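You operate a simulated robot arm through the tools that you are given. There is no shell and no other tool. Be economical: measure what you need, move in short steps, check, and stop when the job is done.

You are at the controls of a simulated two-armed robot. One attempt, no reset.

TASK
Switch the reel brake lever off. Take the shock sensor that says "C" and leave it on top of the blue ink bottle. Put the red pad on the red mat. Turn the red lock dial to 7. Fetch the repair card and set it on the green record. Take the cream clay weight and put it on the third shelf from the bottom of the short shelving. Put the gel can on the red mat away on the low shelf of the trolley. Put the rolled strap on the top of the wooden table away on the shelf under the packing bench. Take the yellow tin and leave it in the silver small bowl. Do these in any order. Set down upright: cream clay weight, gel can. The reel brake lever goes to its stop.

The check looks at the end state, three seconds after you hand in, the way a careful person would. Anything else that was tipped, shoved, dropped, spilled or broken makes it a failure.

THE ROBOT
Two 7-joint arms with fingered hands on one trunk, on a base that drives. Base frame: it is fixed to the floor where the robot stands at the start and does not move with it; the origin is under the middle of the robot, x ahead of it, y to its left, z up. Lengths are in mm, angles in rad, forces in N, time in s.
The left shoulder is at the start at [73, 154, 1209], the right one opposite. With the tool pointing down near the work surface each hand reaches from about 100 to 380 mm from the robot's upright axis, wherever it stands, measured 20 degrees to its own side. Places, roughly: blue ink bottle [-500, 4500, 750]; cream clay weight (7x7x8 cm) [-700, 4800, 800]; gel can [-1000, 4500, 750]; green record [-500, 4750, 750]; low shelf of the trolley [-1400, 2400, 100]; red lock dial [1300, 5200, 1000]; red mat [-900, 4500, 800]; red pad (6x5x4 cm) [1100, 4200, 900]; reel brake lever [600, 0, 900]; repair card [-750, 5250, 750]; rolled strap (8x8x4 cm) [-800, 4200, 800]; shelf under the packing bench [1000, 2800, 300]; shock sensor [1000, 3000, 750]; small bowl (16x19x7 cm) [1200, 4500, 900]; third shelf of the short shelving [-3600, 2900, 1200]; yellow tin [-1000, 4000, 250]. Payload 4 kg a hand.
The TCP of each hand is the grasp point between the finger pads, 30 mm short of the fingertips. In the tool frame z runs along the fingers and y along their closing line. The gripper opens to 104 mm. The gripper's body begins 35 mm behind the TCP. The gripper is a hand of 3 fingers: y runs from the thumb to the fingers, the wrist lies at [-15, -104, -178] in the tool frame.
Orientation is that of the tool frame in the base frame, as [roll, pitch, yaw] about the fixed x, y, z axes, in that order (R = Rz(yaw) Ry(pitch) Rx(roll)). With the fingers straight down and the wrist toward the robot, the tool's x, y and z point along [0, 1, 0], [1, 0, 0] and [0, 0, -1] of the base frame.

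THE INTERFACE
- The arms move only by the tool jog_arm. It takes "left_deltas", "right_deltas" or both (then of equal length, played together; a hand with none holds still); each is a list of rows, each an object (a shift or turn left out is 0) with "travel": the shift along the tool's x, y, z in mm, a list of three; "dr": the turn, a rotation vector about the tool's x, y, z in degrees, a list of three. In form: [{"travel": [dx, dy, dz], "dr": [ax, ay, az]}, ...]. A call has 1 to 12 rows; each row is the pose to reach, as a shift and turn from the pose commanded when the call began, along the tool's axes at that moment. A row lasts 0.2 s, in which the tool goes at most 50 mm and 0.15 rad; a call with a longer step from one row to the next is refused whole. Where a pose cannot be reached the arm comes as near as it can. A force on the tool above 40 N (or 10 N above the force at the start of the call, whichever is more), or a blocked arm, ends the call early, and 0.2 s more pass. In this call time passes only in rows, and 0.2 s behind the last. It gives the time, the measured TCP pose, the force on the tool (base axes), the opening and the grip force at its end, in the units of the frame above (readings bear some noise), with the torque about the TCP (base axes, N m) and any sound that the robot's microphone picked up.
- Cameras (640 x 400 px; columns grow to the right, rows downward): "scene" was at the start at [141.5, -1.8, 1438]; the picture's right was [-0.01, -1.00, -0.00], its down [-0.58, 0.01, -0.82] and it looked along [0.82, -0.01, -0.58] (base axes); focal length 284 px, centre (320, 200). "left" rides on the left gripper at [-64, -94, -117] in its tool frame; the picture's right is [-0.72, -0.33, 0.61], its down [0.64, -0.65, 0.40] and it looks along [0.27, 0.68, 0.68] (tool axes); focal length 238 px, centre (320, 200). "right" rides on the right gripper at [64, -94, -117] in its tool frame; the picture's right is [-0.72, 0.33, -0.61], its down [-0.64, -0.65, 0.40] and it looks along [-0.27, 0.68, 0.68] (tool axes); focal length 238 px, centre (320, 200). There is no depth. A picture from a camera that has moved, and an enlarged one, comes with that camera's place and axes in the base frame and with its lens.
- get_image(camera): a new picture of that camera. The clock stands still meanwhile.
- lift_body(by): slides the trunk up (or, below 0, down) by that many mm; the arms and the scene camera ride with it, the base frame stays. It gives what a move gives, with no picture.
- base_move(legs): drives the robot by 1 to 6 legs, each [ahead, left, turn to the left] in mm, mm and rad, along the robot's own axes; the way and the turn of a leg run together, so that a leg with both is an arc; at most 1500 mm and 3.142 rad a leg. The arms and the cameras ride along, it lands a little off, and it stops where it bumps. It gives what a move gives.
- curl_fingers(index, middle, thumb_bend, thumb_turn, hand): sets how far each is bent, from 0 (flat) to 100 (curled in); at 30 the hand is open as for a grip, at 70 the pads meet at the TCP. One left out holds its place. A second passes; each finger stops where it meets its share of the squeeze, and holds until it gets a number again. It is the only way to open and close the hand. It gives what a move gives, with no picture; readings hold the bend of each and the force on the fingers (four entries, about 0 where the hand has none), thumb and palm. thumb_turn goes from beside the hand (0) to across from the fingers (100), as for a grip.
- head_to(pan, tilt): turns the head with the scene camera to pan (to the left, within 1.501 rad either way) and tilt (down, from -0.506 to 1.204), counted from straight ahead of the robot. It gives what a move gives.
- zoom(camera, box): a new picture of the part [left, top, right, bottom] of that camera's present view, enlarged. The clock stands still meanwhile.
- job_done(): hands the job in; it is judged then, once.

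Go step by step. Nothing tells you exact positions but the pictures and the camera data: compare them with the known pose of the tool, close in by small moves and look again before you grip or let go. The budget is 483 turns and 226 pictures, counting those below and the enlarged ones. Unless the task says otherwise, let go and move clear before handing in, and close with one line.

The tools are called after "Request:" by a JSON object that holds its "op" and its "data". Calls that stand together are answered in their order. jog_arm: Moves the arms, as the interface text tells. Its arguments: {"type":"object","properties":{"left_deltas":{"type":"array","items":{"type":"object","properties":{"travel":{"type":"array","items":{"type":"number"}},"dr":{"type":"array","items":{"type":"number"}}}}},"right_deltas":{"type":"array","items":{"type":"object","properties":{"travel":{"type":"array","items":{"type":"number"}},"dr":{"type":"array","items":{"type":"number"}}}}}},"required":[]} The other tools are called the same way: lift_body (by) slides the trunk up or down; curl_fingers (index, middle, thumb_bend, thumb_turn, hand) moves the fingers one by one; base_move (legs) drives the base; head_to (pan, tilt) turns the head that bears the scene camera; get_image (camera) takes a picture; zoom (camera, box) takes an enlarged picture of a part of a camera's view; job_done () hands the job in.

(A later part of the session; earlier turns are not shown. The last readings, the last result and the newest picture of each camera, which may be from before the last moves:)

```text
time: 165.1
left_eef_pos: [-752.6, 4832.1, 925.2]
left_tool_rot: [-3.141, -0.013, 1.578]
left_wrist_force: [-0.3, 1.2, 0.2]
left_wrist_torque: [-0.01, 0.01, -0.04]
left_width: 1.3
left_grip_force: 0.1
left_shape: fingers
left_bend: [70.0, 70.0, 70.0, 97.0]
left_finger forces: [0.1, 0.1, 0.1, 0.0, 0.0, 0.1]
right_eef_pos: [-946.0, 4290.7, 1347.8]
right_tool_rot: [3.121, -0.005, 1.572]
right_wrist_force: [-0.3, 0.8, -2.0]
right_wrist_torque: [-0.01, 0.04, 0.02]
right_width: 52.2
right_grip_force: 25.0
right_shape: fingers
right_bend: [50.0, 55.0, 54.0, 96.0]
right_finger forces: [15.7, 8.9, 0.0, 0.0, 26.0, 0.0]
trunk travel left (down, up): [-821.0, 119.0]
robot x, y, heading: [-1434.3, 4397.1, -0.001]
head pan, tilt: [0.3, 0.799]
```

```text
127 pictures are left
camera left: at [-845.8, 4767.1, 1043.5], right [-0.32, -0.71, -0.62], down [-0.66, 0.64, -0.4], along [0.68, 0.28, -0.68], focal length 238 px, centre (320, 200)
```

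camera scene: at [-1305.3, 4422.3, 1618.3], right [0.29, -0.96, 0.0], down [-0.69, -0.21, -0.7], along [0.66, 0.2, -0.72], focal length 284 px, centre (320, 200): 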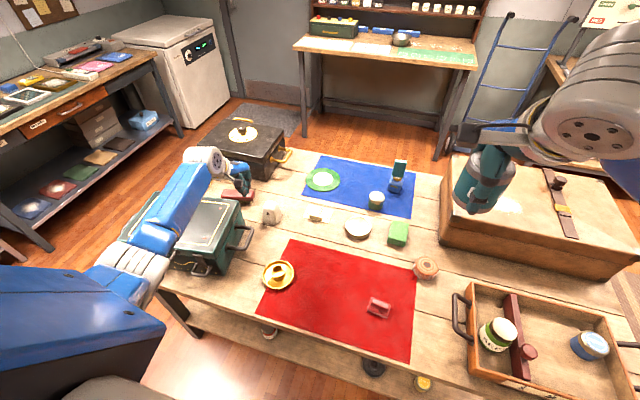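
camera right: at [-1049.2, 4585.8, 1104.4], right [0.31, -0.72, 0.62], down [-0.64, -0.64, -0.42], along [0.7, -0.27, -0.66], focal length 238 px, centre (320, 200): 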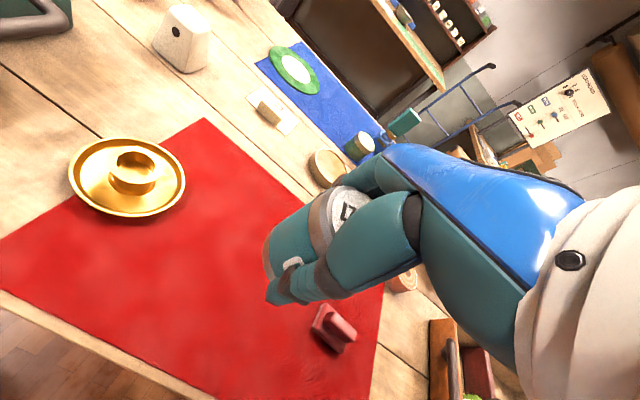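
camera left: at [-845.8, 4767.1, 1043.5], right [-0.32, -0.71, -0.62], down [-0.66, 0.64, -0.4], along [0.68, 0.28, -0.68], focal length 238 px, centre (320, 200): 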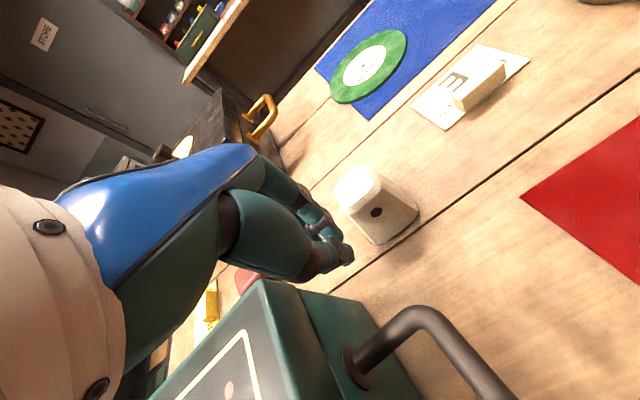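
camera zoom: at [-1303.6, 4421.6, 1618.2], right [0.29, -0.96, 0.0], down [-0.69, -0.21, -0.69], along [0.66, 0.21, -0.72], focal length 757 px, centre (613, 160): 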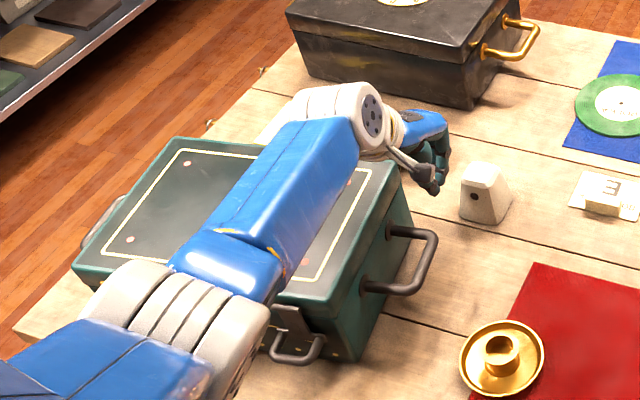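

Clear so far. Lowering to handle height.

Request:
{"op": "jog_arm", "data": {"left_deltas": [{"travel": [0, 0, 20]}, {"travel": [0, 0, 42]}]}}

Request:
{"op": "zoom", "data": {"camera": "scene", "box": [190, 160, 310, 250]}}

Request:
{"op": "get_image", "data": {"camera": "left"}}

```text
time: 165.7
left_eef_pos: [-750.7, 4833.1, 883.4]
left_tool_rot: [-3.142, -0.012, 1.58]
left_wrist_force: [-0.2, -0.3, -0.2]
left_wrist_torque: [-0.02, -0.01, 0.0]
left_width: 1.4
left_grip_force: 0.1
left_shape: fingers
left_bend: [70.0, 70.0, 70.0, 97.0]
left_finger forces: [0.0, 0.0, 0.0, 0.0, 0.1, 0.1]
right_eef_pos: [-945.8, 4290.3, 1347.4]
right_tool_rot: [3.123, -0.005, 1.572]
right_wrist_force: [-0.1, -0.8, -1.5]
right_wrist_torque: [-0.01, 0.0, -0.02]
right_width: 51.9
right_grip_force: 25.2
right_shape: fingers
right_bend: [50.0, 55.0, 54.0, 96.0]
right_finger forces: [15.5, 8.8, 0.0, 0.0, 26.1, 0.0]
trunk travel left (down, up): [-821.0, 119.0]
robot x, y, heading: [-1438.9, 4396.0, 0.0]
head pan, tilt: [0.3, 0.799]
```

```text
4.44 times, centred on (250, 205) of scene
camera zoom: at [-1302.8, 4421.5, 1618.1], right [0.3, -0.96, 0.0], down [-0.69, -0.21, -0.69], along [0.66, 0.21, -0.72], focal length 1262 px, centre (631, 178)
```

zoom: 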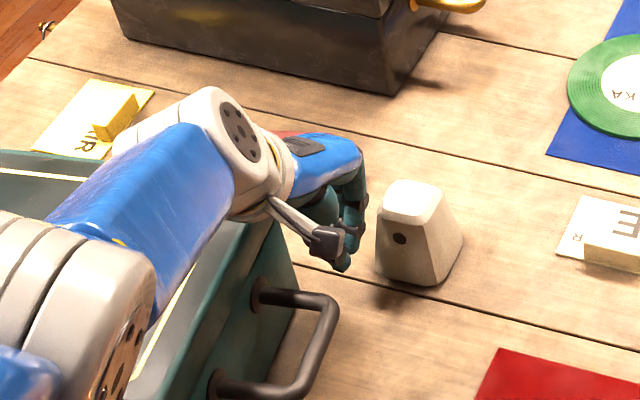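

```text
125 pictures are left
camera left: at [-843.1, 4768.7, 1000.3], right [-0.32, -0.71, -0.62], down [-0.66, 0.64, -0.4], along [0.68, 0.28, -0.67], focal length 238 px, centre (320, 200)
```

left: 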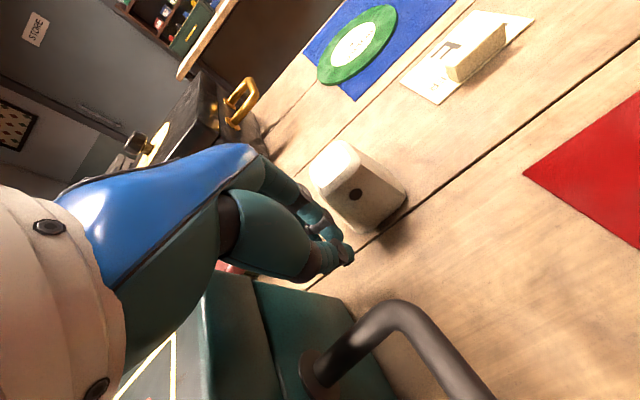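

The fist sits between the handle and the weight. Pushing the handle's far bar gently towards -x.

Request:
{"op": "jog_arm", "data": {"left_deltas": [{"travel": [-4, -10, 0]}, {"travel": [-8, -20, 0]}, {"travel": [-8, -30, 0]}, {"travel": [-8, -38, 0]}]}}

Request:
{"op": "zoom", "data": {"camera": "scene", "box": [110, 140, 310, 290]}}

```text
time: 166.7
left_eef_pos: [-791.4, 4823.6, 885.2]
left_tool_rot: [3.14, -0.014, 1.578]
left_wrist_force: [3.3, -0.8, 1.1]
left_wrist_torque: [0.01, -0.04, 0.04]
left_width: 0.0
left_grip_force: 1.6
left_shape: fingers
left_bend: [70.0, 70.0, 71.0, 98.0]
left_finger forces: [0.0, 0.0, 0.1, 0.2, 3.0, 0.1]
right_eef_pos: [-948.1, 4290.8, 1347.7]
right_tool_rot: [3.122, -0.007, 1.572]
right_wrist_force: [0.3, -0.2, -1.6]
right_wrist_torque: [0.02, -0.01, 0.01]
right_width: 52.3
right_grip_force: 25.1
right_shape: fingers
right_bend: [50.0, 55.0, 54.0, 96.0]
right_finger forces: [15.5, 8.9, 0.0, 0.0, 26.1, 0.0]
trunk travel left (down, up): [-821.0, 119.0]
robot x, y, heading: [-1433.1, 4399.0, -0.002]
head pan, tilt: [0.3, 0.799]
```

```text
2.67 times, centred on (210, 215) of scene
camera zoom: at [-1304.7, 4421.0, 1618.3], right [0.29, -0.96, 0.0], down [-0.69, -0.21, -0.69], along [0.66, 0.21, -0.72], focal length 757 px, centre (613, 160)
```

zoom: 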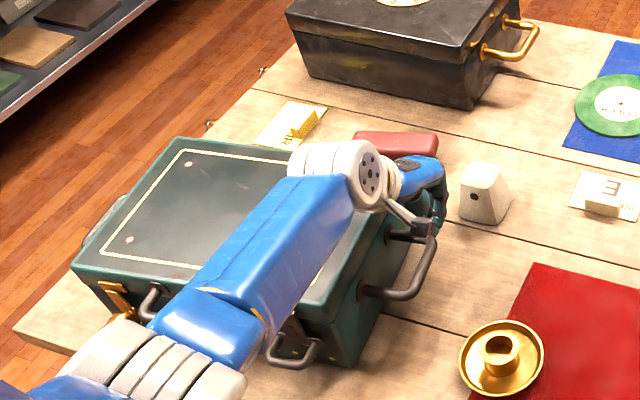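

Contact with the bar at TCP x≈-791. Pushing about 30 mm further.

Request:
{"op": "jog_arm", "data": {"left_deltas": [{"travel": [0, -8, 0]}, {"travel": [0, -16, 0]}, {"travel": [0, -24, 0]}, {"travel": [0, -31, 0]}]}}

Request:
{"op": "zoom", "data": {"camera": "scene", "box": [110, 140, 310, 290]}}

```text
time: 167.7
left_eef_pos: [-821.2, 4823.1, 885.8]
left_tool_rot: [3.141, -0.013, 1.578]
left_wrist_force: [3.9, -0.2, 2.6]
left_wrist_torque: [0.0, 0.04, 0.06]
left_width: 0.2
left_grip_force: 2.1
left_shape: fingers
left_bend: [69.0, 70.0, 71.0, 97.0]
left_finger forces: [0.0, 0.0, 0.0, 0.1, 4.9, 0.0]
right_eef_pos: [-947.3, 4290.0, 1348.1]
right_tool_rot: [3.122, -0.006, 1.574]
right_wrist_force: [-0.9, -0.9, -1.4]
right_wrist_torque: [-0.03, 0.01, 0.02]
right_width: 52.2
right_grip_force: 24.7
right_shape: fingers
right_bend: [50.0, 55.0, 54.0, 96.0]
right_finger forces: [15.5, 8.8, 0.0, 0.0, 26.0, 0.0]
trunk travel left (down, up): [-821.0, 119.0]
robot x, y, heading: [-1437.0, 4400.3, -0.006]
head pan, tilt: [0.3, 0.799]
```

```text
2.67 times, centred on (210, 215) of scene
camera zoom: at [-1305.6, 4421.2, 1618.4], right [0.29, -0.96, 0.0], down [-0.69, -0.21, -0.7], along [0.66, 0.21, -0.72], focal length 757 px, centre (613, 160)
```

zoom: 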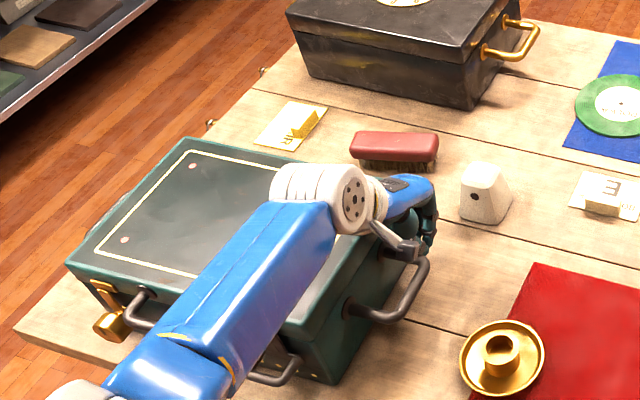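

The box is back to its original pose (front-right corner about (-999, 4865), yaw ≈1.6°). I'll back the fist off and rise.

Request:
{"op": "jog_arm", "data": {"left_deltas": [{"travel": [0, 15, 0]}, {"travel": [0, 30, 0]}, {"travel": [0, 32, -40]}, {"travel": [0, 32, -85]}, {"travel": [-20, 50, -120]}, {"travel": [-35, 90, -140]}, {"travel": [-35, 120, -150]}]}}

Request:
{"op": "lift_body", "data": {"by": 60}}

Request:
{"op": "curl_fingers", "data": {"hand": "left", "index": 30, "middle": 30, "thumb_bend": 30}}

Request:
{"op": "get_image", "data": {"camera": "left"}}

Request:
{"op": "zoom", "data": {"camera": "scene", "box": [110, 140, 310, 290]}}

```text
time: 169.3
left_eef_pos: [-700.1, 4786.2, 1033.4]
left_tool_rot: [-3.14, -0.014, 1.578]
left_wrist_force: [-0.5, -0.3, -0.4]
left_wrist_torque: [-0.02, -0.01, -0.02]
left_width: 1.1
left_grip_force: 0.1
left_shape: fingers
left_bend: [70.0, 70.0, 70.0, 97.0]
left_finger forces: [0.0, 0.0, 0.0, 0.1, 0.0, 0.0]
right_eef_pos: [-946.8, 4288.6, 1348.0]
right_tool_rot: [3.122, -0.007, 1.573]
right_wrist_force: [-0.2, 0.5, -0.6]
right_wrist_torque: [0.01, 0.0, 0.01]
right_width: 52.0
right_grip_force: 25.2
right_shape: fingers
right_bend: [50.0, 55.0, 54.0, 96.0]
right_finger forces: [15.3, 8.9, 0.1, 0.1, 26.0, 0.0]
trunk travel left (down, up): [-821.0, 119.0]
robot x, y, heading: [-1436.9, 4396.9, 0.004]
head pan, tilt: [0.3, 0.799]
```

```text
time: 170.3
left_eef_pos: [-701.5, 4787.7, 1093.0]
left_tool_rot: [3.141, -0.012, 1.578]
left_wrist_force: [1.6, 0.5, 0.3]
left_wrist_torque: [-0.01, -0.02, 0.01]
left_width: 0.9
left_grip_force: 0.0
left_shape: fingers
left_bend: [70.0, 70.0, 70.0, 97.0]
left_finger forces: [0.1, 0.1, 0.1, 0.0, 0.0, 0.0]
right_eef_pos: [-947.6, 4290.8, 1407.9]
right_tool_rot: [3.122, -0.005, 1.572]
right_wrist_force: [-0.2, 0.0, -1.5]
right_wrist_torque: [-0.01, 0.01, 0.0]
right_width: 52.4
right_grip_force: 25.3
right_shape: fingers
right_bend: [50.0, 55.0, 54.0, 96.0]
right_finger forces: [15.4, 8.8, 0.1, 0.0, 26.0, 0.0]
trunk travel left (down, up): [-881.0, 59.0]
robot x, y, heading: [-1434.7, 4393.8, 0.001]
head pan, tilt: [0.3, 0.799]
```

```text
time: 171.3
left_eef_pos: [-699.9, 4788.3, 1093.4]
left_tool_rot: [-3.141, -0.011, 1.578]
left_wrist_force: [-0.1, 0.2, 0.4]
left_wrist_torque: [0.03, 0.02, 0.01]
left_width: 102.7
left_grip_force: 0.0
left_shape: fingers
left_bend: [30.0, 30.0, 30.0, 97.0]
left_finger forces: [0.0, 0.0, 0.0, 0.1, 0.1, 0.0]
right_eef_pos: [-946.8, 4292.2, 1408.2]
right_tool_rot: [3.124, -0.005, 1.571]
right_wrist_force: [0.0, 0.7, -1.8]
right_wrist_torque: [0.0, -0.01, -0.01]
right_width: 52.3
right_grip_force: 25.2
right_shape: fingers
right_bend: [50.0, 55.0, 54.0, 96.0]
right_finger forces: [15.4, 8.8, 0.0, 0.0, 25.9, 0.1]
trunk travel left (down, up): [-881.0, 59.0]
robot x, y, heading: [-1438.8, 4400.8, 0.0]
head pan, tilt: [0.3, 0.799]
```

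```text
122 pictures are left
camera left: at [-792.8, 4724.1, 1210.1], right [-0.32, -0.71, -0.62], down [-0.66, 0.64, -0.4], along [0.68, 0.28, -0.68], focal length 238 px, centre (320, 200)
```

left: 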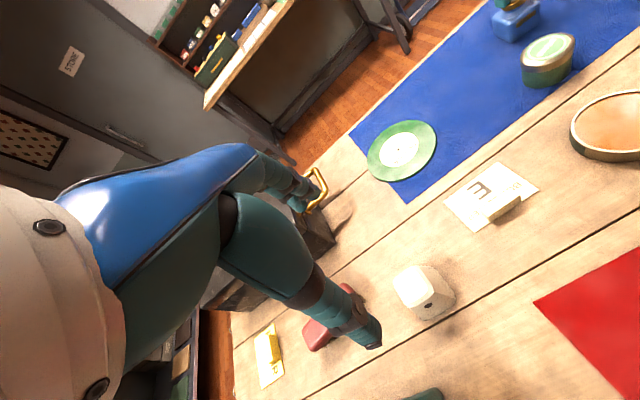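

```text
2.67 times, centred on (210, 215) of scene
camera zoom: at [-1304.6, 4421.9, 1678.3], right [0.29, -0.96, 0.0], down [-0.69, -0.21, -0.69], along [0.66, 0.21, -0.72], focal length 757 px, centre (613, 160)
```

zoom: 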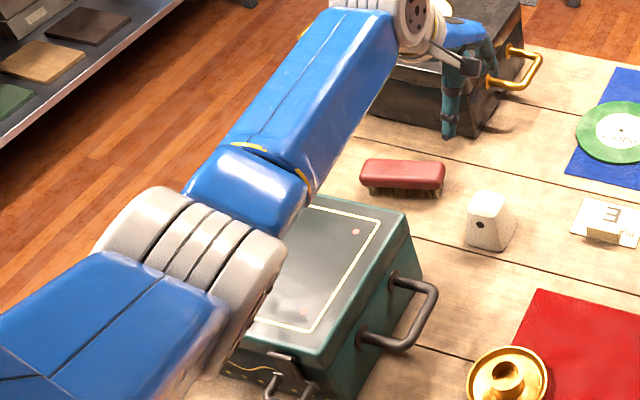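

Box looks right. Weight top is at about (-693, 4797). Lowering the left hand over it with the trunk high.

Request:
{"op": "jog_arm", "data": {"left_deltas": [{"travel": [4, 3, 45]}, {"travel": [7, 5, 90]}, {"travel": [7, 5, 135]}, {"travel": [7, 5, 170]}]}}

Request:
{"op": "get_image", "data": {"camera": "left"}}

Request:
{"op": "zoom", "data": {"camera": "scene", "box": [110, 140, 310, 290]}}

```text
time: 172.3
left_eef_pos: [-707.3, 4787.7, 992.1]
left_tool_rot: [3.138, -0.01, 1.578]
left_wrist_force: [0.1, 0.2, 0.9]
left_wrist_torque: [-0.03, -0.03, 0.0]
left_width: 102.7
left_grip_force: 0.0
left_shape: fingers
left_bend: [30.0, 30.0, 30.0, 97.0]
left_finger forces: [0.0, 0.0, 0.0, 0.1, 0.0, 0.0]
left hand out of reach, approached as far as the arm can: row 2, 3, 4
right_eef_pos: [-949.5, 4291.4, 1409.0]
right_tool_rot: [3.121, -0.007, 1.572]
right_wrist_force: [-0.1, 0.4, -1.3]
right_wrist_torque: [0.02, 0.0, -0.01]
right_width: 52.0
right_grip_force: 25.1
right_shape: fingers
right_bend: [50.0, 55.0, 54.0, 96.0]
right_finger forces: [15.3, 8.8, 0.0, 0.0, 25.9, 0.1]
trunk travel left (down, up): [-881.0, 59.0]
robot x, y, heading: [-1434.9, 4396.3, -0.002]
head pan, tilt: [0.3, 0.799]
```

```text
120 pictures are left
camera left: at [-800.4, 4721.5, 1108.1], right [-0.32, -0.71, -0.62], down [-0.66, 0.64, -0.4], along [0.68, 0.28, -0.67], focal length 238 px, centre (320, 200)
```

left: 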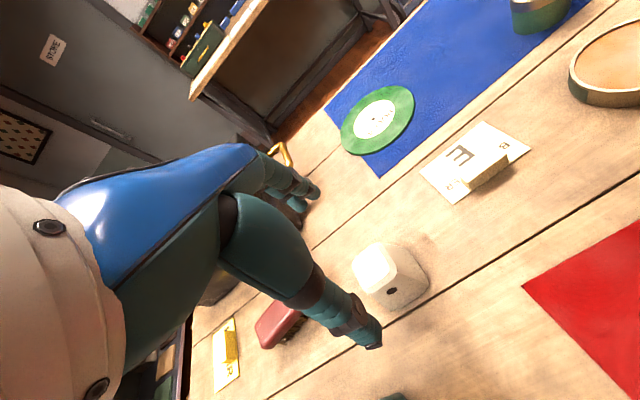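

```text
2.67 times, centred on (210, 215) of scene
camera zoom: at [-1306.8, 4421.8, 1678.5], right [0.29, -0.96, 0.0], down [-0.69, -0.21, -0.7], along [0.66, 0.21, -0.72], focal length 757 px, centre (613, 160)
```

zoom: 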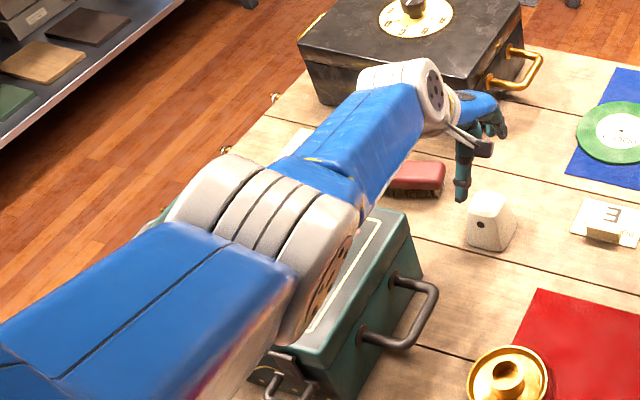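

The arm is at its limit. I'll raise the hand, shift the base 160 mm north and 30 mm ahead, lower the trunk ~100, and retry with a nearly straight arm from above.

Request:
{"op": "jog_arm", "data": {"left_deltas": [{"travel": [-40, 0, -30]}, {"travel": [-80, -10, -60]}, {"travel": [-120, -20, -90]}, {"travel": [-160, -30, -110]}]}}

Request:
{"op": "base_move", "data": {"legs": [[30, 160, 0]]}}

Request:
{"op": "lift_body", "data": {"by": -100}}

Request:
{"op": "get_image", "data": {"camera": "left"}}

Request:
{"op": "get_image", "data": {"camera": "scene"}}

```text
refused: row 2 steps farther than a row can; nothing moved
```

```text
time: 173.7
left_eef_pos: [-676.1, 4920.3, 1000.4]
left_tool_rot: [3.139, -0.034, 1.575]
left_wrist_force: [0.4, -1.1, 0.6]
left_wrist_torque: [0.08, 0.02, -0.01]
left_width: 103.1
left_grip_force: 0.0
left_shape: fingers
left_bend: [30.0, 30.0, 30.0, 97.0]
left_finger forces: [0.0, 0.1, 0.0, 0.1, 0.0, 0.1]
right_eef_pos: [-918.3, 4416.7, 1405.2]
right_tool_rot: [3.12, -0.028, 1.568]
right_wrist_force: [0.4, -2.7, -2.0]
right_wrist_torque: [0.14, 0.02, 0.02]
right_width: 52.1
right_grip_force: 25.2
right_shape: fingers
right_bend: [50.0, 55.0, 54.0, 96.0]
right_finger forces: [15.3, 8.8, 0.0, 0.0, 25.7, 0.1]
trunk travel left (down, up): [-881.0, 59.0]
robot x, y, heading: [-1404.0, 4553.5, 0.005]
head pan, tilt: [0.3, 0.799]
```

```text
time: 175.1
left_eef_pos: [-677.6, 4954.5, 886.0]
left_tool_rot: [3.139, 0.0, 1.579]
left_wrist_force: [0.1, 1.1, -0.4]
left_wrist_torque: [-0.06, 0.0, -0.04]
left_width: 102.9
left_grip_force: 0.1
left_shape: fingers
left_bend: [30.0, 30.0, 30.0, 97.0]
left_finger forces: [0.0, 0.0, 0.0, 0.1, 0.2, 0.0]
right_eef_pos: [-920.6, 4463.8, 1309.1]
right_tool_rot: [3.12, 0.007, 1.572]
right_wrist_force: [0.6, 0.9, -1.0]
right_wrist_torque: [-0.05, 0.02, 0.0]
right_width: 52.1
right_grip_force: 24.9
right_shape: fingers
right_bend: [50.0, 55.0, 55.0, 96.0]
right_finger forces: [15.3, 8.8, 0.0, 0.1, 25.7, 0.0]
trunk travel left (down, up): [-781.0, 159.0]
robot x, y, heading: [-1403.3, 4556.0, -0.002]
head pan, tilt: [0.3, 0.799]
```

```text
118 pictures are left
camera left: at [-769.1, 4891.7, 1004.1], right [-0.32, -0.72, -0.61], down [-0.66, 0.64, -0.41], along [0.68, 0.27, -0.68], focal length 238 px, centre (320, 200)
```

left: 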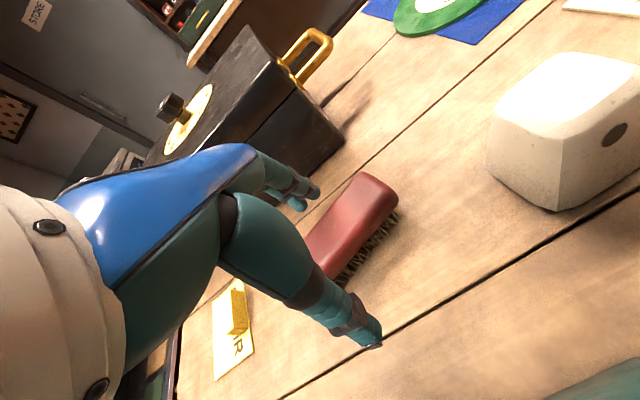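

```text
117 pictures are left
camera scene: at [-1274.5, 4598.1, 1577.9], right [0.29, -0.96, 0.01], down [-0.69, -0.22, -0.69], along [0.66, 0.2, -0.72], focal length 284 px, centre (320, 200)
```

scene: 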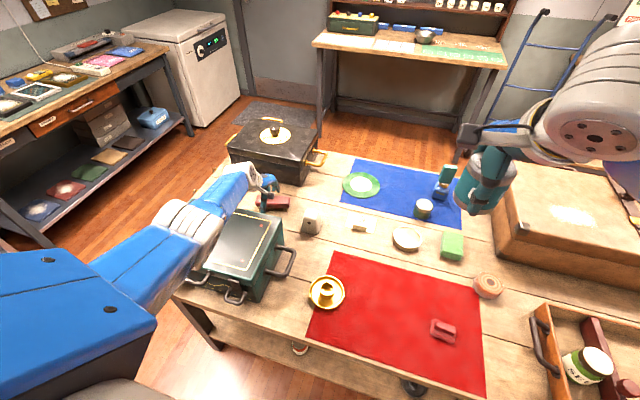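

The hand ended low near the brush but touched nothing. I'll raise it, move over the weight, and check.

Request:
{"op": "jog_arm", "data": {"left_deltas": [{"travel": [0, 0, -40]}, {"travel": [0, 0, -80]}, {"travel": [-40, -4, -90]}, {"travel": [-80, -8, -90]}, {"travel": [-120, -12, -90]}, {"travel": [-156, -14, -85]}, {"travel": [-156, -14, -50]}]}}

Request:
{"op": "get_image", "data": {"camera": "left"}}

Request:
{"op": "zoom", "data": {"camera": "scene", "box": [190, 140, 390, 290]}}

```text
time: 176.7
left_eef_pos: [-690.9, 4789.1, 938.4]
left_tool_rot: [3.141, -0.008, 1.576]
left_wrist_force: [-0.3, 0.9, 0.3]
left_wrist_torque: [-0.03, -0.04, 0.01]
left_width: 102.9
left_grip_force: 0.0
left_shape: fingers
left_bend: [30.0, 30.0, 30.0, 97.0]
left_finger forces: [0.0, 0.0, 0.0, 0.0, 0.1, 0.1]
right_eef_pos: [-918.1, 4451.5, 1309.4]
right_tool_rot: [3.119, -0.002, 1.57]
right_wrist_force: [0.9, -0.3, -1.5]
right_wrist_torque: [-0.01, -0.03, -0.03]
right_width: 52.1
right_grip_force: 24.8
right_shape: fingers
right_bend: [50.0, 55.0, 55.0, 96.0]
right_finger forces: [15.1, 8.8, 0.1, 0.0, 25.7, 0.0]
trunk travel left (down, up): [-781.0, 159.0]
robot x, y, heading: [-1408.2, 4557.0, 0.002]
head pan, tilt: [0.3, 0.799]
```

```text
116 pictures are left
camera left: at [-784.3, 4724.1, 1056.0], right [-0.32, -0.72, -0.62], down [-0.66, 0.64, -0.4], along [0.68, 0.28, -0.67], focal length 238 px, centre (320, 200)
```

left: 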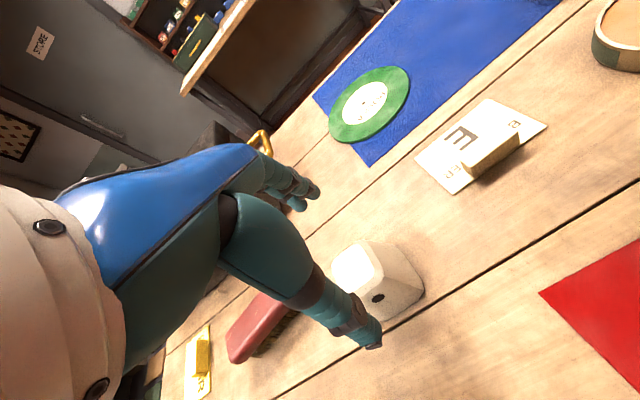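

```text
2.67 times, centred on (290, 215) of scene
camera zoom: at [-1273.7, 4581.6, 1578.2], right [0.29, -0.96, 0.0], down [-0.69, -0.21, -0.69], along [0.66, 0.2, -0.72], focal length 757 px, centre (400, 160)
```

zoom: 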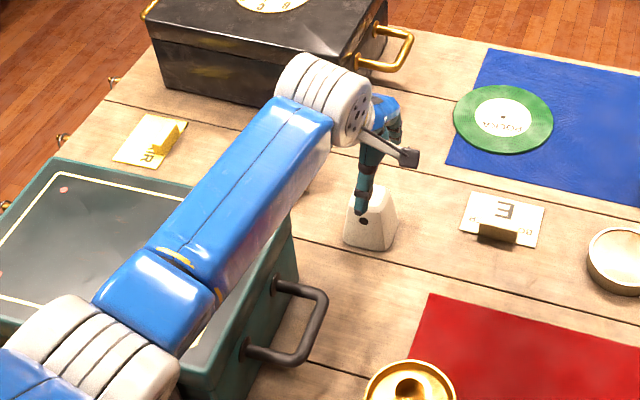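

Centred over the weight. Descending in steps.

Request:
{"op": "jog_arm", "data": {"left_deltas": [{"travel": [3, 0, 25]}, {"travel": [3, 0, 50]}]}}

Request:
{"op": "zoom", "data": {"camera": "scene", "box": [190, 140, 390, 290]}}

Request:
{"op": "get_image", "data": {"camera": "left"}}

```text
time: 177.2
left_eef_pos: [-690.9, 4786.1, 891.7]
left_tool_rot: [3.14, -0.012, 1.575]
left_wrist_force: [0.5, 0.2, -0.9]
left_wrist_torque: [0.0, 0.03, 0.0]
left_width: 103.0
left_grip_force: 0.2
left_shape: fingers
left_bend: [30.0, 30.0, 30.0, 97.0]
left_finger forces: [0.0, 0.0, 0.1, 0.0, 0.1, 0.0]
right_eef_pos: [-919.2, 4443.4, 1307.5]
right_tool_rot: [3.119, -0.006, 1.568]
right_wrist_force: [0.8, 0.1, -2.2]
right_wrist_torque: [0.02, 0.04, -0.01]
right_width: 52.2
right_grip_force: 24.8
right_shape: fingers
right_bend: [50.0, 55.0, 55.0, 96.0]
right_finger forces: [15.1, 8.7, 0.0, 0.0, 25.6, 0.1]
trunk travel left (down, up): [-781.0, 159.0]
robot x, y, heading: [-1405.6, 4550.5, 0.001]
head pan, tilt: [0.3, 0.799]
```

```text
2.67 times, centred on (290, 215) of scene
camera zoom: at [-1273.7, 4572.3, 1578.3], right [0.29, -0.96, 0.0], down [-0.69, -0.21, -0.7], along [0.66, 0.21, -0.72], focal length 757 px, centre (400, 160)
```

zoom: 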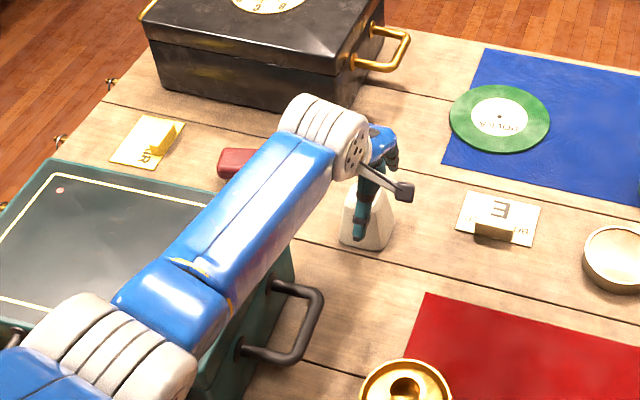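

```text
113 pictures are left
camera left: at [-784.2, 4721.9, 1007.5], right [-0.32, -0.71, -0.62], down [-0.65, 0.64, -0.4], along [0.68, 0.28, -0.67], focal length 238 px, centre (320, 200)
```

left: 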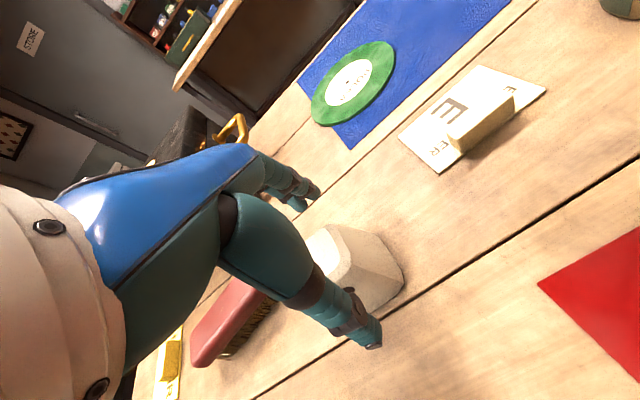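

Request:
{"op": "jog_arm", "data": {"left_deltas": [{"travel": [1, -4, 20]}, {"travel": [1, -4, 40]}]}}

Request:
{"op": "curl_fingers", "data": {"hand": "left", "index": 70, "middle": 70, "thumb_bend": 70}}

Request:
{"op": "jog_arm", "data": {"left_deltas": [{"travel": [0, 0, -15]}, {"travel": [0, 0, -50]}, {"travel": [0, 0, -90]}, {"travel": [0, 0, -130]}]}}

Request:
{"op": "get_image", "data": {"camera": "left"}}

```text
time: 177.8
left_eef_pos: [-693.7, 4791.9, 849.7]
left_tool_rot: [3.139, -0.011, 1.577]
left_wrist_force: [0.6, 0.2, 0.1]
left_wrist_torque: [0.04, -0.03, 0.0]
left_width: 103.0
left_grip_force: 0.2
left_shape: fingers
left_bend: [30.0, 30.0, 30.0, 97.0]
left_finger forces: [0.0, 0.0, 0.0, 0.1, 0.1, 0.0]
right_eef_pos: [-919.4, 4446.7, 1308.9]
right_tool_rot: [3.121, -0.004, 1.569]
right_wrist_force: [0.0, 0.4, -1.5]
right_wrist_torque: [0.01, -0.01, -0.02]
right_width: 52.0
right_grip_force: 24.3
right_shape: fingers
right_bend: [50.0, 55.0, 55.0, 96.0]
right_finger forces: [15.0, 8.9, 0.0, 0.0, 25.7, 0.0]
trunk travel left (down, up): [-781.0, 159.0]
robot x, y, heading: [-1406.8, 4557.7, -0.001]
head pan, tilt: [0.3, 0.799]
```

```text
time: 178.8
left_eef_pos: [-693.2, 4790.5, 850.5]
left_tool_rot: [3.138, -0.012, 1.576]
left_wrist_force: [2.8, -1.9, 1.2]
left_wrist_torque: [0.03, -0.25, -0.06]
left_width: 53.1
left_grip_force: 19.3
left_shape: fingers
left_bend: [55.0, 58.0, 49.0, 96.0]
left_finger forces: [9.3, 10.3, 0.1, 0.0, 18.8, 0.0]
right_eef_pos: [-919.9, 4447.2, 1309.0]
right_tool_rot: [3.12, -0.005, 1.568]
right_wrist_force: [0.5, -0.4, -1.5]
right_wrist_torque: [0.03, 0.03, 0.03]
right_width: 51.9
right_grip_force: 24.5
right_shape: fingers
right_bend: [50.0, 55.0, 55.0, 96.0]
right_finger forces: [15.1, 8.8, 0.1, 0.1, 25.6, 0.0]
trunk travel left (down, up): [-781.0, 159.0]
robot x, y, heading: [-1402.4, 4555.3, -0.004]
head pan, tilt: [0.3, 0.799]
```

```text
time: 179.8
left_eef_pos: [-694.6, 4788.9, 980.9]
left_tool_rot: [-3.141, -0.009, 1.575]
left_wrist_force: [-0.1, 0.9, -2.8]
left_wrist_torque: [-0.02, -0.07, 0.02]
left_width: 52.6
left_grip_force: 17.7
left_shape: fingers
left_bend: [56.0, 59.0, 49.0, 95.0]
left_finger forces: [8.5, 8.4, 0.1, 0.1, 18.7, 0.0]
right_eef_pos: [-918.5, 4447.7, 1309.4]
right_tool_rot: [3.121, -0.004, 1.57]
right_wrist_force: [-0.4, -0.6, -1.8]
right_wrist_torque: [0.0, 0.0, 0.0]
right_width: 52.0
right_grip_force: 24.4
right_shape: fingers
right_bend: [50.0, 55.0, 55.0, 96.0]
right_finger forces: [15.1, 8.8, 0.1, 0.0, 25.5, 0.0]
trunk travel left (down, up): [-781.0, 159.0]
robot x, y, heading: [-1405.3, 4554.5, -0.002]
head pan, tilt: [0.3, 0.799]
```

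```text
112 pictures are left
camera left: at [-787.8, 4723.0, 1097.8], right [-0.32, -0.71, -0.62], down [-0.66, 0.64, -0.4], along [0.68, 0.28, -0.68], focal length 238 px, centre (320, 200)
```

left: 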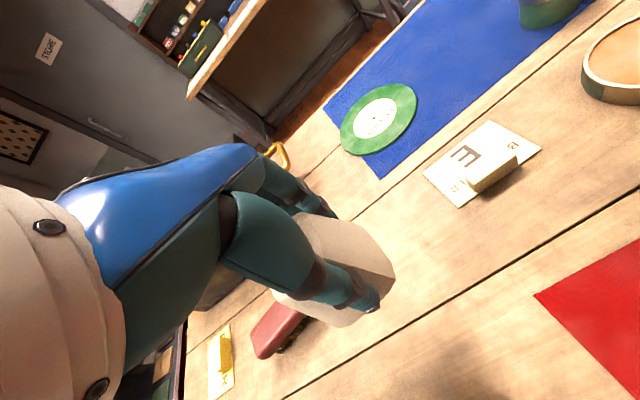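

The weight is held. Raising further and retracting both arms before backing away.

Request:
{"op": "jog_arm", "data": {"left_deltas": [{"travel": [0, 0, -45]}, {"travel": [0, 0, -90]}, {"travel": [0, -30, -125]}, {"travel": [0, -70, -145]}, {"travel": [0, -115, -150]}, {"travel": [0, -160, -155]}, {"travel": [0, -205, -160]}, {"travel": [0, -245, -165]}], "right_deltas": [{"travel": [0, 0, 0]}, {"travel": [0, 0, 0]}, {"travel": [0, 0, 0]}, {"travel": [0, -20, 0]}, {"travel": [0, -40, 0]}, {"travel": [0, -60, 0]}, {"travel": [0, -75, 0]}, {"travel": [0, -85, 0]}]}}

Request:
{"op": "get_image", "data": {"camera": "scene"}}

```text
time: 181.7
left_eef_pos: [-942.3, 4786.5, 1143.6]
left_tool_rot: [3.136, -0.012, 1.577]
left_wrist_force: [-0.1, -0.4, -2.6]
left_wrist_torque: [-0.03, -0.08, -0.01]
left_width: 52.0
left_grip_force: 17.4
left_shape: fingers
left_bend: [56.0, 59.0, 49.0, 95.0]
left_finger forces: [8.7, 8.2, 0.1, 0.1, 18.2, 0.0]
right_eef_pos: [-996.2, 4445.9, 1307.1]
right_tool_rot: [3.119, -0.004, 1.569]
right_wrist_force: [-0.1, -1.0, -1.8]
right_wrist_torque: [-0.02, -0.03, -0.01]
right_width: 51.8
right_grip_force: 25.3
right_shape: fingers
right_bend: [50.0, 55.0, 55.0, 96.0]
right_finger forces: [15.1, 8.9, 0.0, 0.1, 25.5, 0.0]
right hand out of reach, approached as far as the arm can: row 8
trunk travel left (down, up): [-781.0, 159.0]
robot x, y, heading: [-1403.5, 4553.8, 0.002]
head pan, tilt: [0.3, 0.799]
```

```text
111 pictures are left
camera scene: at [-1277.8, 4578.1, 1578.6], right [0.29, -0.96, 0.0], down [-0.69, -0.21, -0.7], along [0.67, 0.2, -0.72], focal length 284 px, centre (320, 200)
```

scene: 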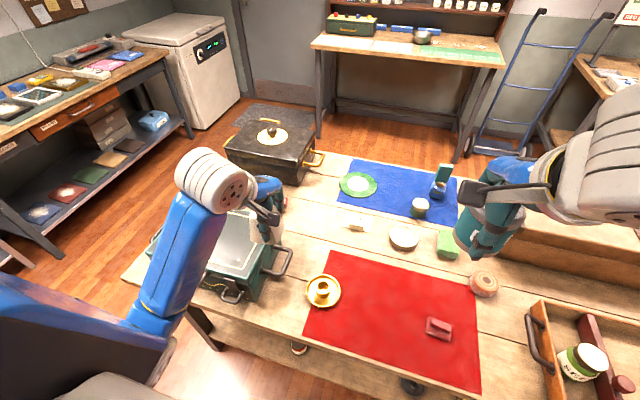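

Next: back away, move south into open floor, and turn to face west towards the shelving.

Request:
{"op": "base_move", "data": {"legs": [[-350, 0, 0], [0, -700, 0], [0, 0, 1.57], [0, 0, 1.57]]}}

Request:
{"op": "head_to", "data": {"pan": 0.3, "tilt": 0.4}}

Request:
{"op": "get_image", "data": {"camera": "scene"}}

```text
time: 194.9
left_eef_pos: [-2221.3, 3635.5, 1143.3]
left_tool_rot: [3.14, -0.01, -1.577]
left_wrist_force: [-0.4, -0.4, -2.3]
left_wrist_torque: [-0.01, 0.02, 0.03]
left_width: 51.2
left_grip_force: 15.8
left_shape: fingers
left_bend: [57.0, 60.0, 49.0, 95.0]
left_finger forces: [8.5, 7.2, 0.0, 0.0, 16.3, 0.0]
right_eef_pos: [-2161.8, 3973.8, 1305.6]
right_tool_rot: [3.12, -0.006, -1.585]
right_wrist_force: [-0.2, 0.1, -2.1]
right_wrist_torque: [-0.03, -0.01, -0.01]
right_width: 51.5
right_grip_force: 21.9
right_shape: fingers
right_bend: [50.0, 55.0, 55.0, 96.0]
right_finger forces: [12.8, 8.6, 0.0, 0.0, 22.3, 0.0]
trunk travel left (down, up): [-781.0, 159.0]
robot x, y, heading: [-1752.8, 3862.1, 3.131]
head pan, tilt: [0.3, 0.799]
```

```text
time: 195.8
left_eef_pos: [-2221.0, 3634.7, 1143.9]
left_tool_rot: [3.139, -0.012, -1.578]
left_wrist_force: [-0.1, -0.5, -3.3]
left_wrist_torque: [0.03, 0.02, -0.01]
left_width: 51.4
left_grip_force: 16.1
left_shape: fingers
left_bend: [57.0, 60.0, 49.0, 95.0]
left_finger forces: [8.5, 7.3, 0.1, 0.0, 16.4, 0.0]
right_eef_pos: [-2161.3, 3973.7, 1307.1]
right_tool_rot: [3.119, -0.004, -1.583]
right_wrist_force: [0.7, 0.7, -1.1]
right_wrist_torque: [0.01, -0.02, 0.01]
right_width: 51.3
right_grip_force: 22.2
right_shape: fingers
right_bend: [50.0, 55.0, 55.0, 96.0]
right_finger forces: [12.9, 8.6, 0.0, 0.0, 22.4, 0.0]
trunk travel left (down, up): [-781.0, 159.0]
robot x, y, heading: [-1754.5, 3863.9, 3.128]
head pan, tilt: [0.3, 0.4]
```

```text
110 pictures are left
camera scene: at [-1895.9, 3835.8, 1613.4], right [-0.28, 0.96, 0.0], down [0.38, 0.11, -0.92], along [-0.88, -0.26, -0.39], focal length 284 px, centre (320, 200)
```

scene: 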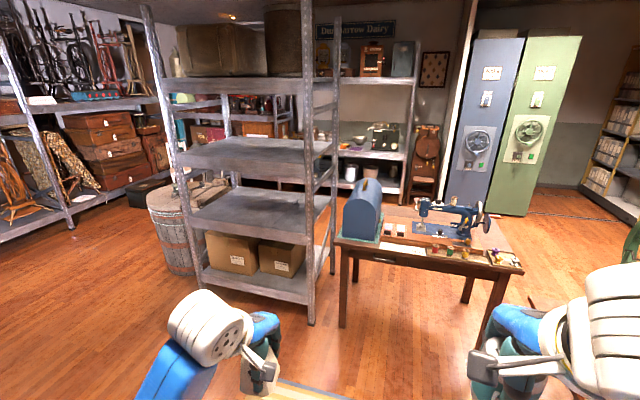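

The short shelving's empty third shelf is at about z 1200 with its front edge near x -3330. I'll drive to face it with the left hand near y 2950.

Request:
{"op": "base_move", "data": {"legs": [[700, 0, 0], [0, 735, 0]]}}

Request:
{"op": "lift_body", "data": {"by": 150}}

Request:
{"op": "head_to", "data": {"pan": 0.0, "tilt": 0.3}}

Request:
{"op": "get_image", "data": {"camera": "scene"}}

```text
time: 203.3
left_eef_pos: [-2934.9, 2899.1, 1144.0]
left_tool_rot: [3.137, -0.015, -1.57]
left_wrist_force: [0.1, -0.5, -2.3]
left_wrist_torque: [0.04, 0.01, -0.02]
left_width: 51.4
left_grip_force: 15.9
left_shape: fingers
left_bend: [57.0, 60.0, 49.0, 95.0]
left_finger forces: [8.5, 7.1, 0.0, 0.0, 16.4, 0.0]
right_eef_pos: [-2878.3, 3239.6, 1308.0]
right_tool_rot: [3.118, -0.009, -1.576]
right_wrist_force: [0.8, 0.4, -1.2]
right_wrist_torque: [-0.02, -0.01, 0.0]
right_width: 51.5
right_grip_force: 22.2
right_shape: fingers
right_bend: [50.0, 55.0, 55.0, 96.0]
right_finger forces: [12.8, 8.6, 0.1, 0.0, 22.5, 0.0]
trunk travel left (down, up): [-781.0, 159.0]
robot x, y, heading: [-2466.2, 3126.5, 3.134]
head pan, tilt: [0.3, 0.4]
```

```text
time: 205.1
left_eef_pos: [-2931.9, 2895.8, 1294.5]
left_tool_rot: [3.138, -0.011, -1.569]
left_wrist_force: [0.9, 0.1, -3.5]
left_wrist_torque: [0.04, 0.04, 0.0]
left_width: 51.4
left_grip_force: 15.8
left_shape: fingers
left_bend: [57.0, 60.0, 49.0, 95.0]
left_finger forces: [8.5, 7.3, 0.0, 0.0, 16.4, 0.0]
right_eef_pos: [-2876.6, 3234.9, 1457.2]
right_tool_rot: [3.118, -0.003, -1.577]
right_wrist_force: [0.8, 0.0, -1.5]
right_wrist_torque: [-0.02, 0.01, -0.02]
right_width: 51.2
right_grip_force: 22.0
right_shape: fingers
right_bend: [50.0, 55.0, 55.0, 96.0]
right_finger forces: [12.8, 8.6, 0.0, 0.1, 22.4, 0.1]
trunk travel left (down, up): [-931.0, 9.0]
robot x, y, heading: [-2469.8, 3125.7, 3.144]
head pan, tilt: [0.3, 0.4]
```

```text
time: 205.9
left_eef_pos: [-2933.1, 2895.2, 1293.4]
left_tool_rot: [3.138, -0.009, -1.571]
left_wrist_force: [-0.3, -0.5, -3.1]
left_wrist_torque: [0.03, 0.04, 0.0]
left_width: 51.1
left_grip_force: 16.4
left_shape: fingers
left_bend: [57.0, 60.0, 49.0, 95.0]
left_finger forces: [8.4, 7.3, 0.0, 0.0, 16.4, 0.0]
right_eef_pos: [-2876.4, 3234.3, 1457.1]
right_tool_rot: [3.116, -0.004, -1.577]
right_wrist_force: [-0.1, -0.3, -2.7]
right_wrist_torque: [-0.02, 0.03, 0.0]
right_width: 51.4
right_grip_force: 21.8
right_shape: fingers
right_bend: [50.0, 55.0, 55.0, 96.0]
right_finger forces: [12.8, 8.6, 0.1, 0.0, 22.4, 0.0]
trunk travel left (down, up): [-931.0, 9.0]
robot x, y, heading: [-2465.4, 3124.9, 3.129]
head pan, tilt: [0.0, 0.3]
```

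```text
109 pictures are left
camera scene: at [-2616.6, 3126.8, 1772.6], right [0.01, 1.0, 0.0], down [0.3, 0.0, -0.95], along [-0.95, 0.01, -0.3], focal length 284 px, centre (320, 200)
```

scene: 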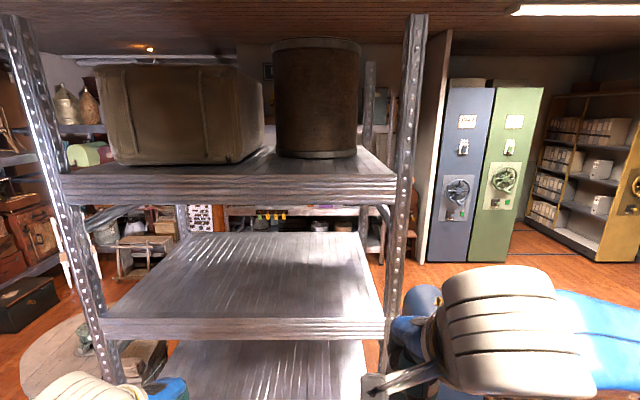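

The third shelf (second visible from the top) is empty, about z 1180–1200. Driving closer.

Request:
{"op": "base_move", "data": {"legs": [[280, 0, 0.01]]}}

Request:
{"op": "head_to", "data": {"pan": 0.25, "tilt": 0.65}}

Request:
{"op": "get_image", "data": {"camera": "scene"}}

Request:
{"op": "get_image", "data": {"camera": "left"}}

```text
time: 207.8
left_eef_pos: [-3201.7, 2888.6, 1298.3]
left_tool_rot: [3.131, -0.009, -1.557]
left_wrist_force: [-0.7, 0.7, -3.0]
left_wrist_torque: [0.03, 0.04, 0.0]
left_width: 51.3
left_grip_force: 16.4
left_shape: fingers
left_bend: [57.0, 60.0, 49.0, 95.0]
left_finger forces: [8.4, 7.3, 0.1, 0.0, 16.3, 0.0]
right_eef_pos: [-3149.0, 3229.7, 1460.9]
right_tool_rot: [3.111, -0.003, -1.565]
right_wrist_force: [-0.2, 0.5, -0.7]
right_wrist_torque: [0.02, 0.0, -0.02]
right_width: 51.3
right_grip_force: 21.9
right_shape: fingers
right_bend: [50.0, 55.0, 55.0, 96.0]
right_finger forces: [12.8, 8.6, 0.0, 0.0, 22.4, 0.0]
trunk travel left (down, up): [-931.0, 9.0]
robot x, y, heading: [-2745.7, 3125.8, -3.13]
head pan, tilt: [0.0, 0.3]
```

```text
time: 208.7
left_eef_pos: [-3204.9, 2887.3, 1293.9]
left_tool_rot: [3.133, -0.008, -1.555]
left_wrist_force: [-0.7, 0.0, -3.2]
left_wrist_torque: [0.04, 0.06, 0.01]
left_width: 51.1
left_grip_force: 15.8
left_shape: fingers
left_bend: [57.0, 60.0, 49.0, 95.0]
left_finger forces: [8.5, 7.2, 0.0, 0.0, 16.4, 0.0]
right_eef_pos: [-3154.2, 3228.7, 1459.3]
right_tool_rot: [3.112, -0.005, -1.561]
right_wrist_force: [-0.2, 0.3, -2.0]
right_wrist_torque: [0.0, -0.01, 0.02]
right_width: 51.5
right_grip_force: 21.7
right_shape: fingers
right_bend: [50.0, 55.0, 55.0, 96.0]
right_finger forces: [12.9, 8.7, 0.1, 0.0, 22.4, 0.0]
trunk travel left (down, up): [-931.0, 9.0]
robot x, y, heading: [-2747.8, 3124.6, -3.134]
head pan, tilt: [0.25, 0.649]
```

```text
108 pictures are left
camera scene: at [-2882.5, 3102.9, 1741.3], right [-0.25, 0.97, 0.0], down [0.58, 0.15, -0.8], along [-0.77, -0.2, -0.6], focal length 284 px, centre (320, 200)
```

scene: 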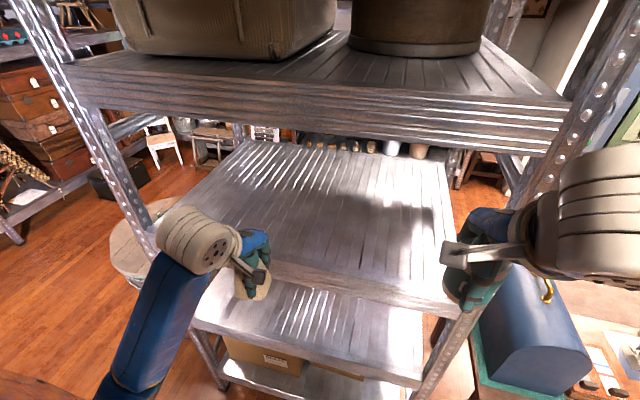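

```text
107 pictures are left
camera left: at [-3109.5, 2955.5, 1411.7], right [0.31, 0.72, -0.62], down [0.66, -0.64, -0.4], along [-0.69, -0.28, -0.67], focal length 238 px, centre (320, 200)
```

left: 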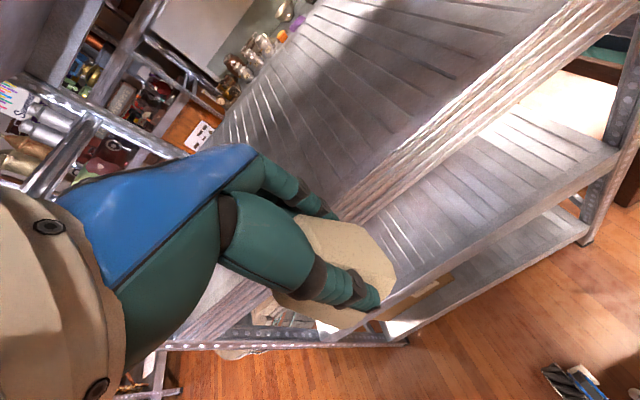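

Extending the left hand over the third shelf.

Request:
{"op": "jog_arm", "data": {"left_deltas": [{"travel": [0, 45, 0]}, {"travel": [0, 90, 0]}, {"travel": [0, 135, 0]}, {"travel": [0, 175, 0]}, {"travel": [0, 195, 0]}]}}

Request:
{"op": "get_image", "data": {"camera": "left"}}

Request:
{"op": "get_image", "data": {"camera": "scene"}}

```text
time: 209.8
left_eef_pos: [-3404.1, 2887.0, 1294.5]
left_tool_rot: [3.135, -0.011, -1.556]
left_wrist_force: [-0.2, -0.2, -3.3]
left_wrist_torque: [0.01, 0.01, 0.0]
left_width: 51.1
left_grip_force: 15.4
left_shape: fingers
left_bend: [57.0, 60.0, 49.0, 95.0]
left_finger forces: [8.4, 7.1, 0.1, 0.1, 15.8, 0.0]
right_eef_pos: [-3156.7, 3228.9, 1457.3]
right_tool_rot: [3.117, -0.004, -1.564]
right_wrist_force: [-1.0, -0.3, -1.6]
right_wrist_torque: [-0.03, 0.02, 0.01]
right_width: 51.4
right_grip_force: 21.9
right_shape: fingers
right_bend: [50.0, 55.0, 55.0, 96.0]
right_finger forces: [12.9, 8.6, 0.1, 0.0, 22.4, 0.0]
trunk travel left (down, up): [-931.0, 9.0]
robot x, y, heading: [-2744.6, 3125.5, -3.136]
head pan, tilt: [0.25, 0.649]
```

```text
106 pictures are left
camera left: at [-3309.7, 2953.9, 1410.7], right [0.31, 0.72, -0.62], down [0.66, -0.64, -0.4], along [-0.68, -0.28, -0.67], focal length 238 px, centre (320, 200)
```

left: 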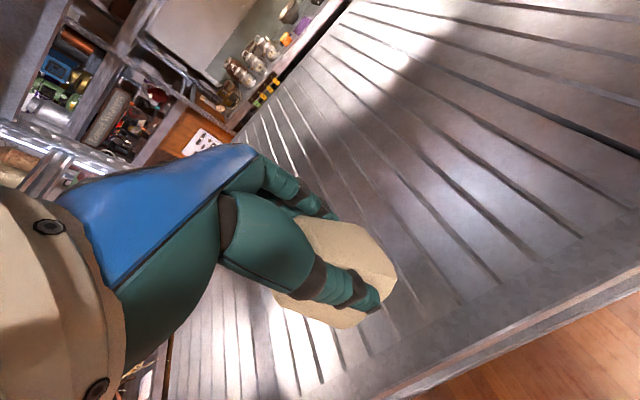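

```text
105 pictures are left
camera scene: at [-2889.5, 3103.5, 1740.6], right [-0.25, 0.97, 0.0], down [0.59, 0.15, -0.79], along [-0.77, -0.2, -0.61], focal length 284 px, centre (320, 200)
```

scene: 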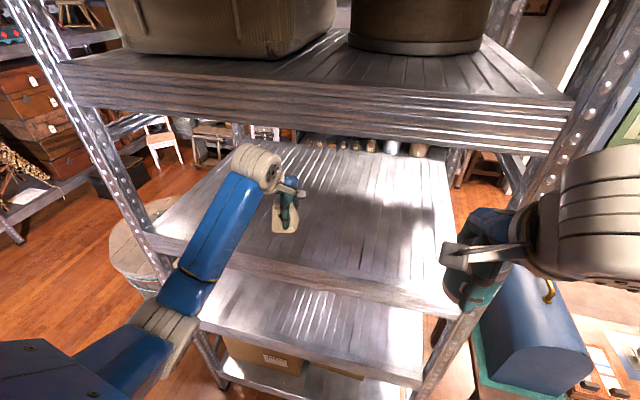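

Over the shelf. Lowering until contact.

Request:
{"op": "jog_arm", "data": {"left_deltas": [{"travel": [0, 0, 25]}, {"travel": [0, 0, 36]}, {"travel": [0, 0, 42]}, {"travel": [0, 0, 46]}, {"travel": [0, 0, 50]}]}}

Request:
{"op": "zoom", "data": {"camera": "scene", "box": [220, 130, 380, 250]}}

```text
time: 211.1
left_eef_pos: [-3402.2, 2886.6, 1244.7]
left_tool_rot: [3.135, -0.009, -1.555]
left_wrist_force: [-0.5, 0.4, -3.2]
left_wrist_torque: [0.01, 0.04, -0.03]
left_width: 51.3
left_grip_force: 16.0
left_shape: fingers
left_bend: [57.0, 60.0, 49.0, 95.0]
left_finger forces: [8.2, 7.1, 0.0, 0.0, 15.9, 0.0]
right_eef_pos: [-3155.1, 3228.2, 1457.5]
right_tool_rot: [3.115, -0.003, -1.564]
right_wrist_force: [-0.3, 0.2, -1.9]
right_wrist_torque: [-0.03, -0.03, 0.01]
right_width: 51.3
right_grip_force: 22.1
right_shape: fingers
right_bend: [50.0, 55.0, 55.0, 96.0]
right_finger forces: [12.8, 8.6, 0.0, 0.0, 22.2, 0.0]
trunk travel left (down, up): [-931.0, 9.0]
robot x, y, heading: [-2747.4, 3125.3, -3.133]
head pan, tilt: [0.25, 0.649]
```

```text
3.33 times, centred on (300, 190) of scene
camera zoom: at [-2886.5, 3103.1, 1740.9], right [-0.25, 0.97, 0.0], down [0.59, 0.15, -0.79], along [-0.77, -0.2, -0.61], focal length 946 px, centre (387, 233)
```

zoom: 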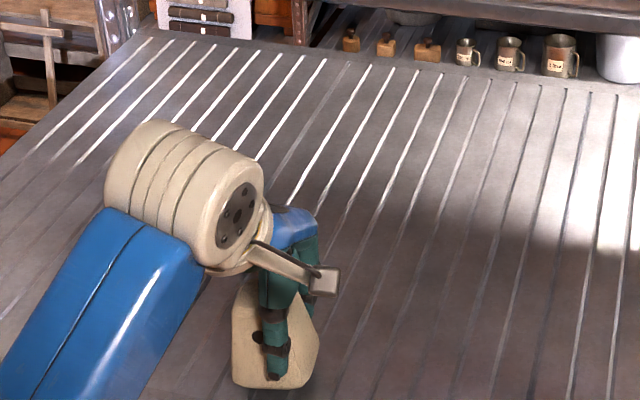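

Request:
{"op": "jog_arm", "data": {"left_deltas": [{"travel": [0, 0, 5]}, {"travel": [0, 0, 10]}, {"travel": [0, 0, 14]}, {"travel": [0, 0, 18]}, {"travel": [0, 0, 22]}]}}

```text
time: 212.2
left_eef_pos: [-3402.1, 2887.9, 1229.5]
left_tool_rot: [3.124, -0.011, -1.556]
left_wrist_force: [-5.2, -0.9, 22.0]
left_wrist_torque: [-0.11, 0.07, 0.03]
left_width: 51.0
left_grip_force: 20.2
left_shape: fingers
left_bend: [57.0, 60.0, 48.0, 95.0]
left_finger forces: [11.2, 12.1, 0.1, 0.0, 17.6, 0.0]
right_eef_pos: [-3151.3, 3230.8, 1460.4]
right_tool_rot: [3.114, -0.002, -1.564]
right_wrist_force: [0.5, -1.1, -1.0]
right_wrist_torque: [-0.02, -0.01, -0.02]
right_width: 51.4
right_grip_force: 21.7
right_shape: fingers
right_bend: [50.0, 55.0, 55.0, 96.0]
right_finger forces: [12.8, 8.6, 0.1, 0.1, 22.2, 0.0]
trunk travel left (down, up): [-931.0, 9.0]
robot x, y, heading: [-2751.5, 3124.6, -3.138]
head pan, tilt: [0.25, 0.649]
```

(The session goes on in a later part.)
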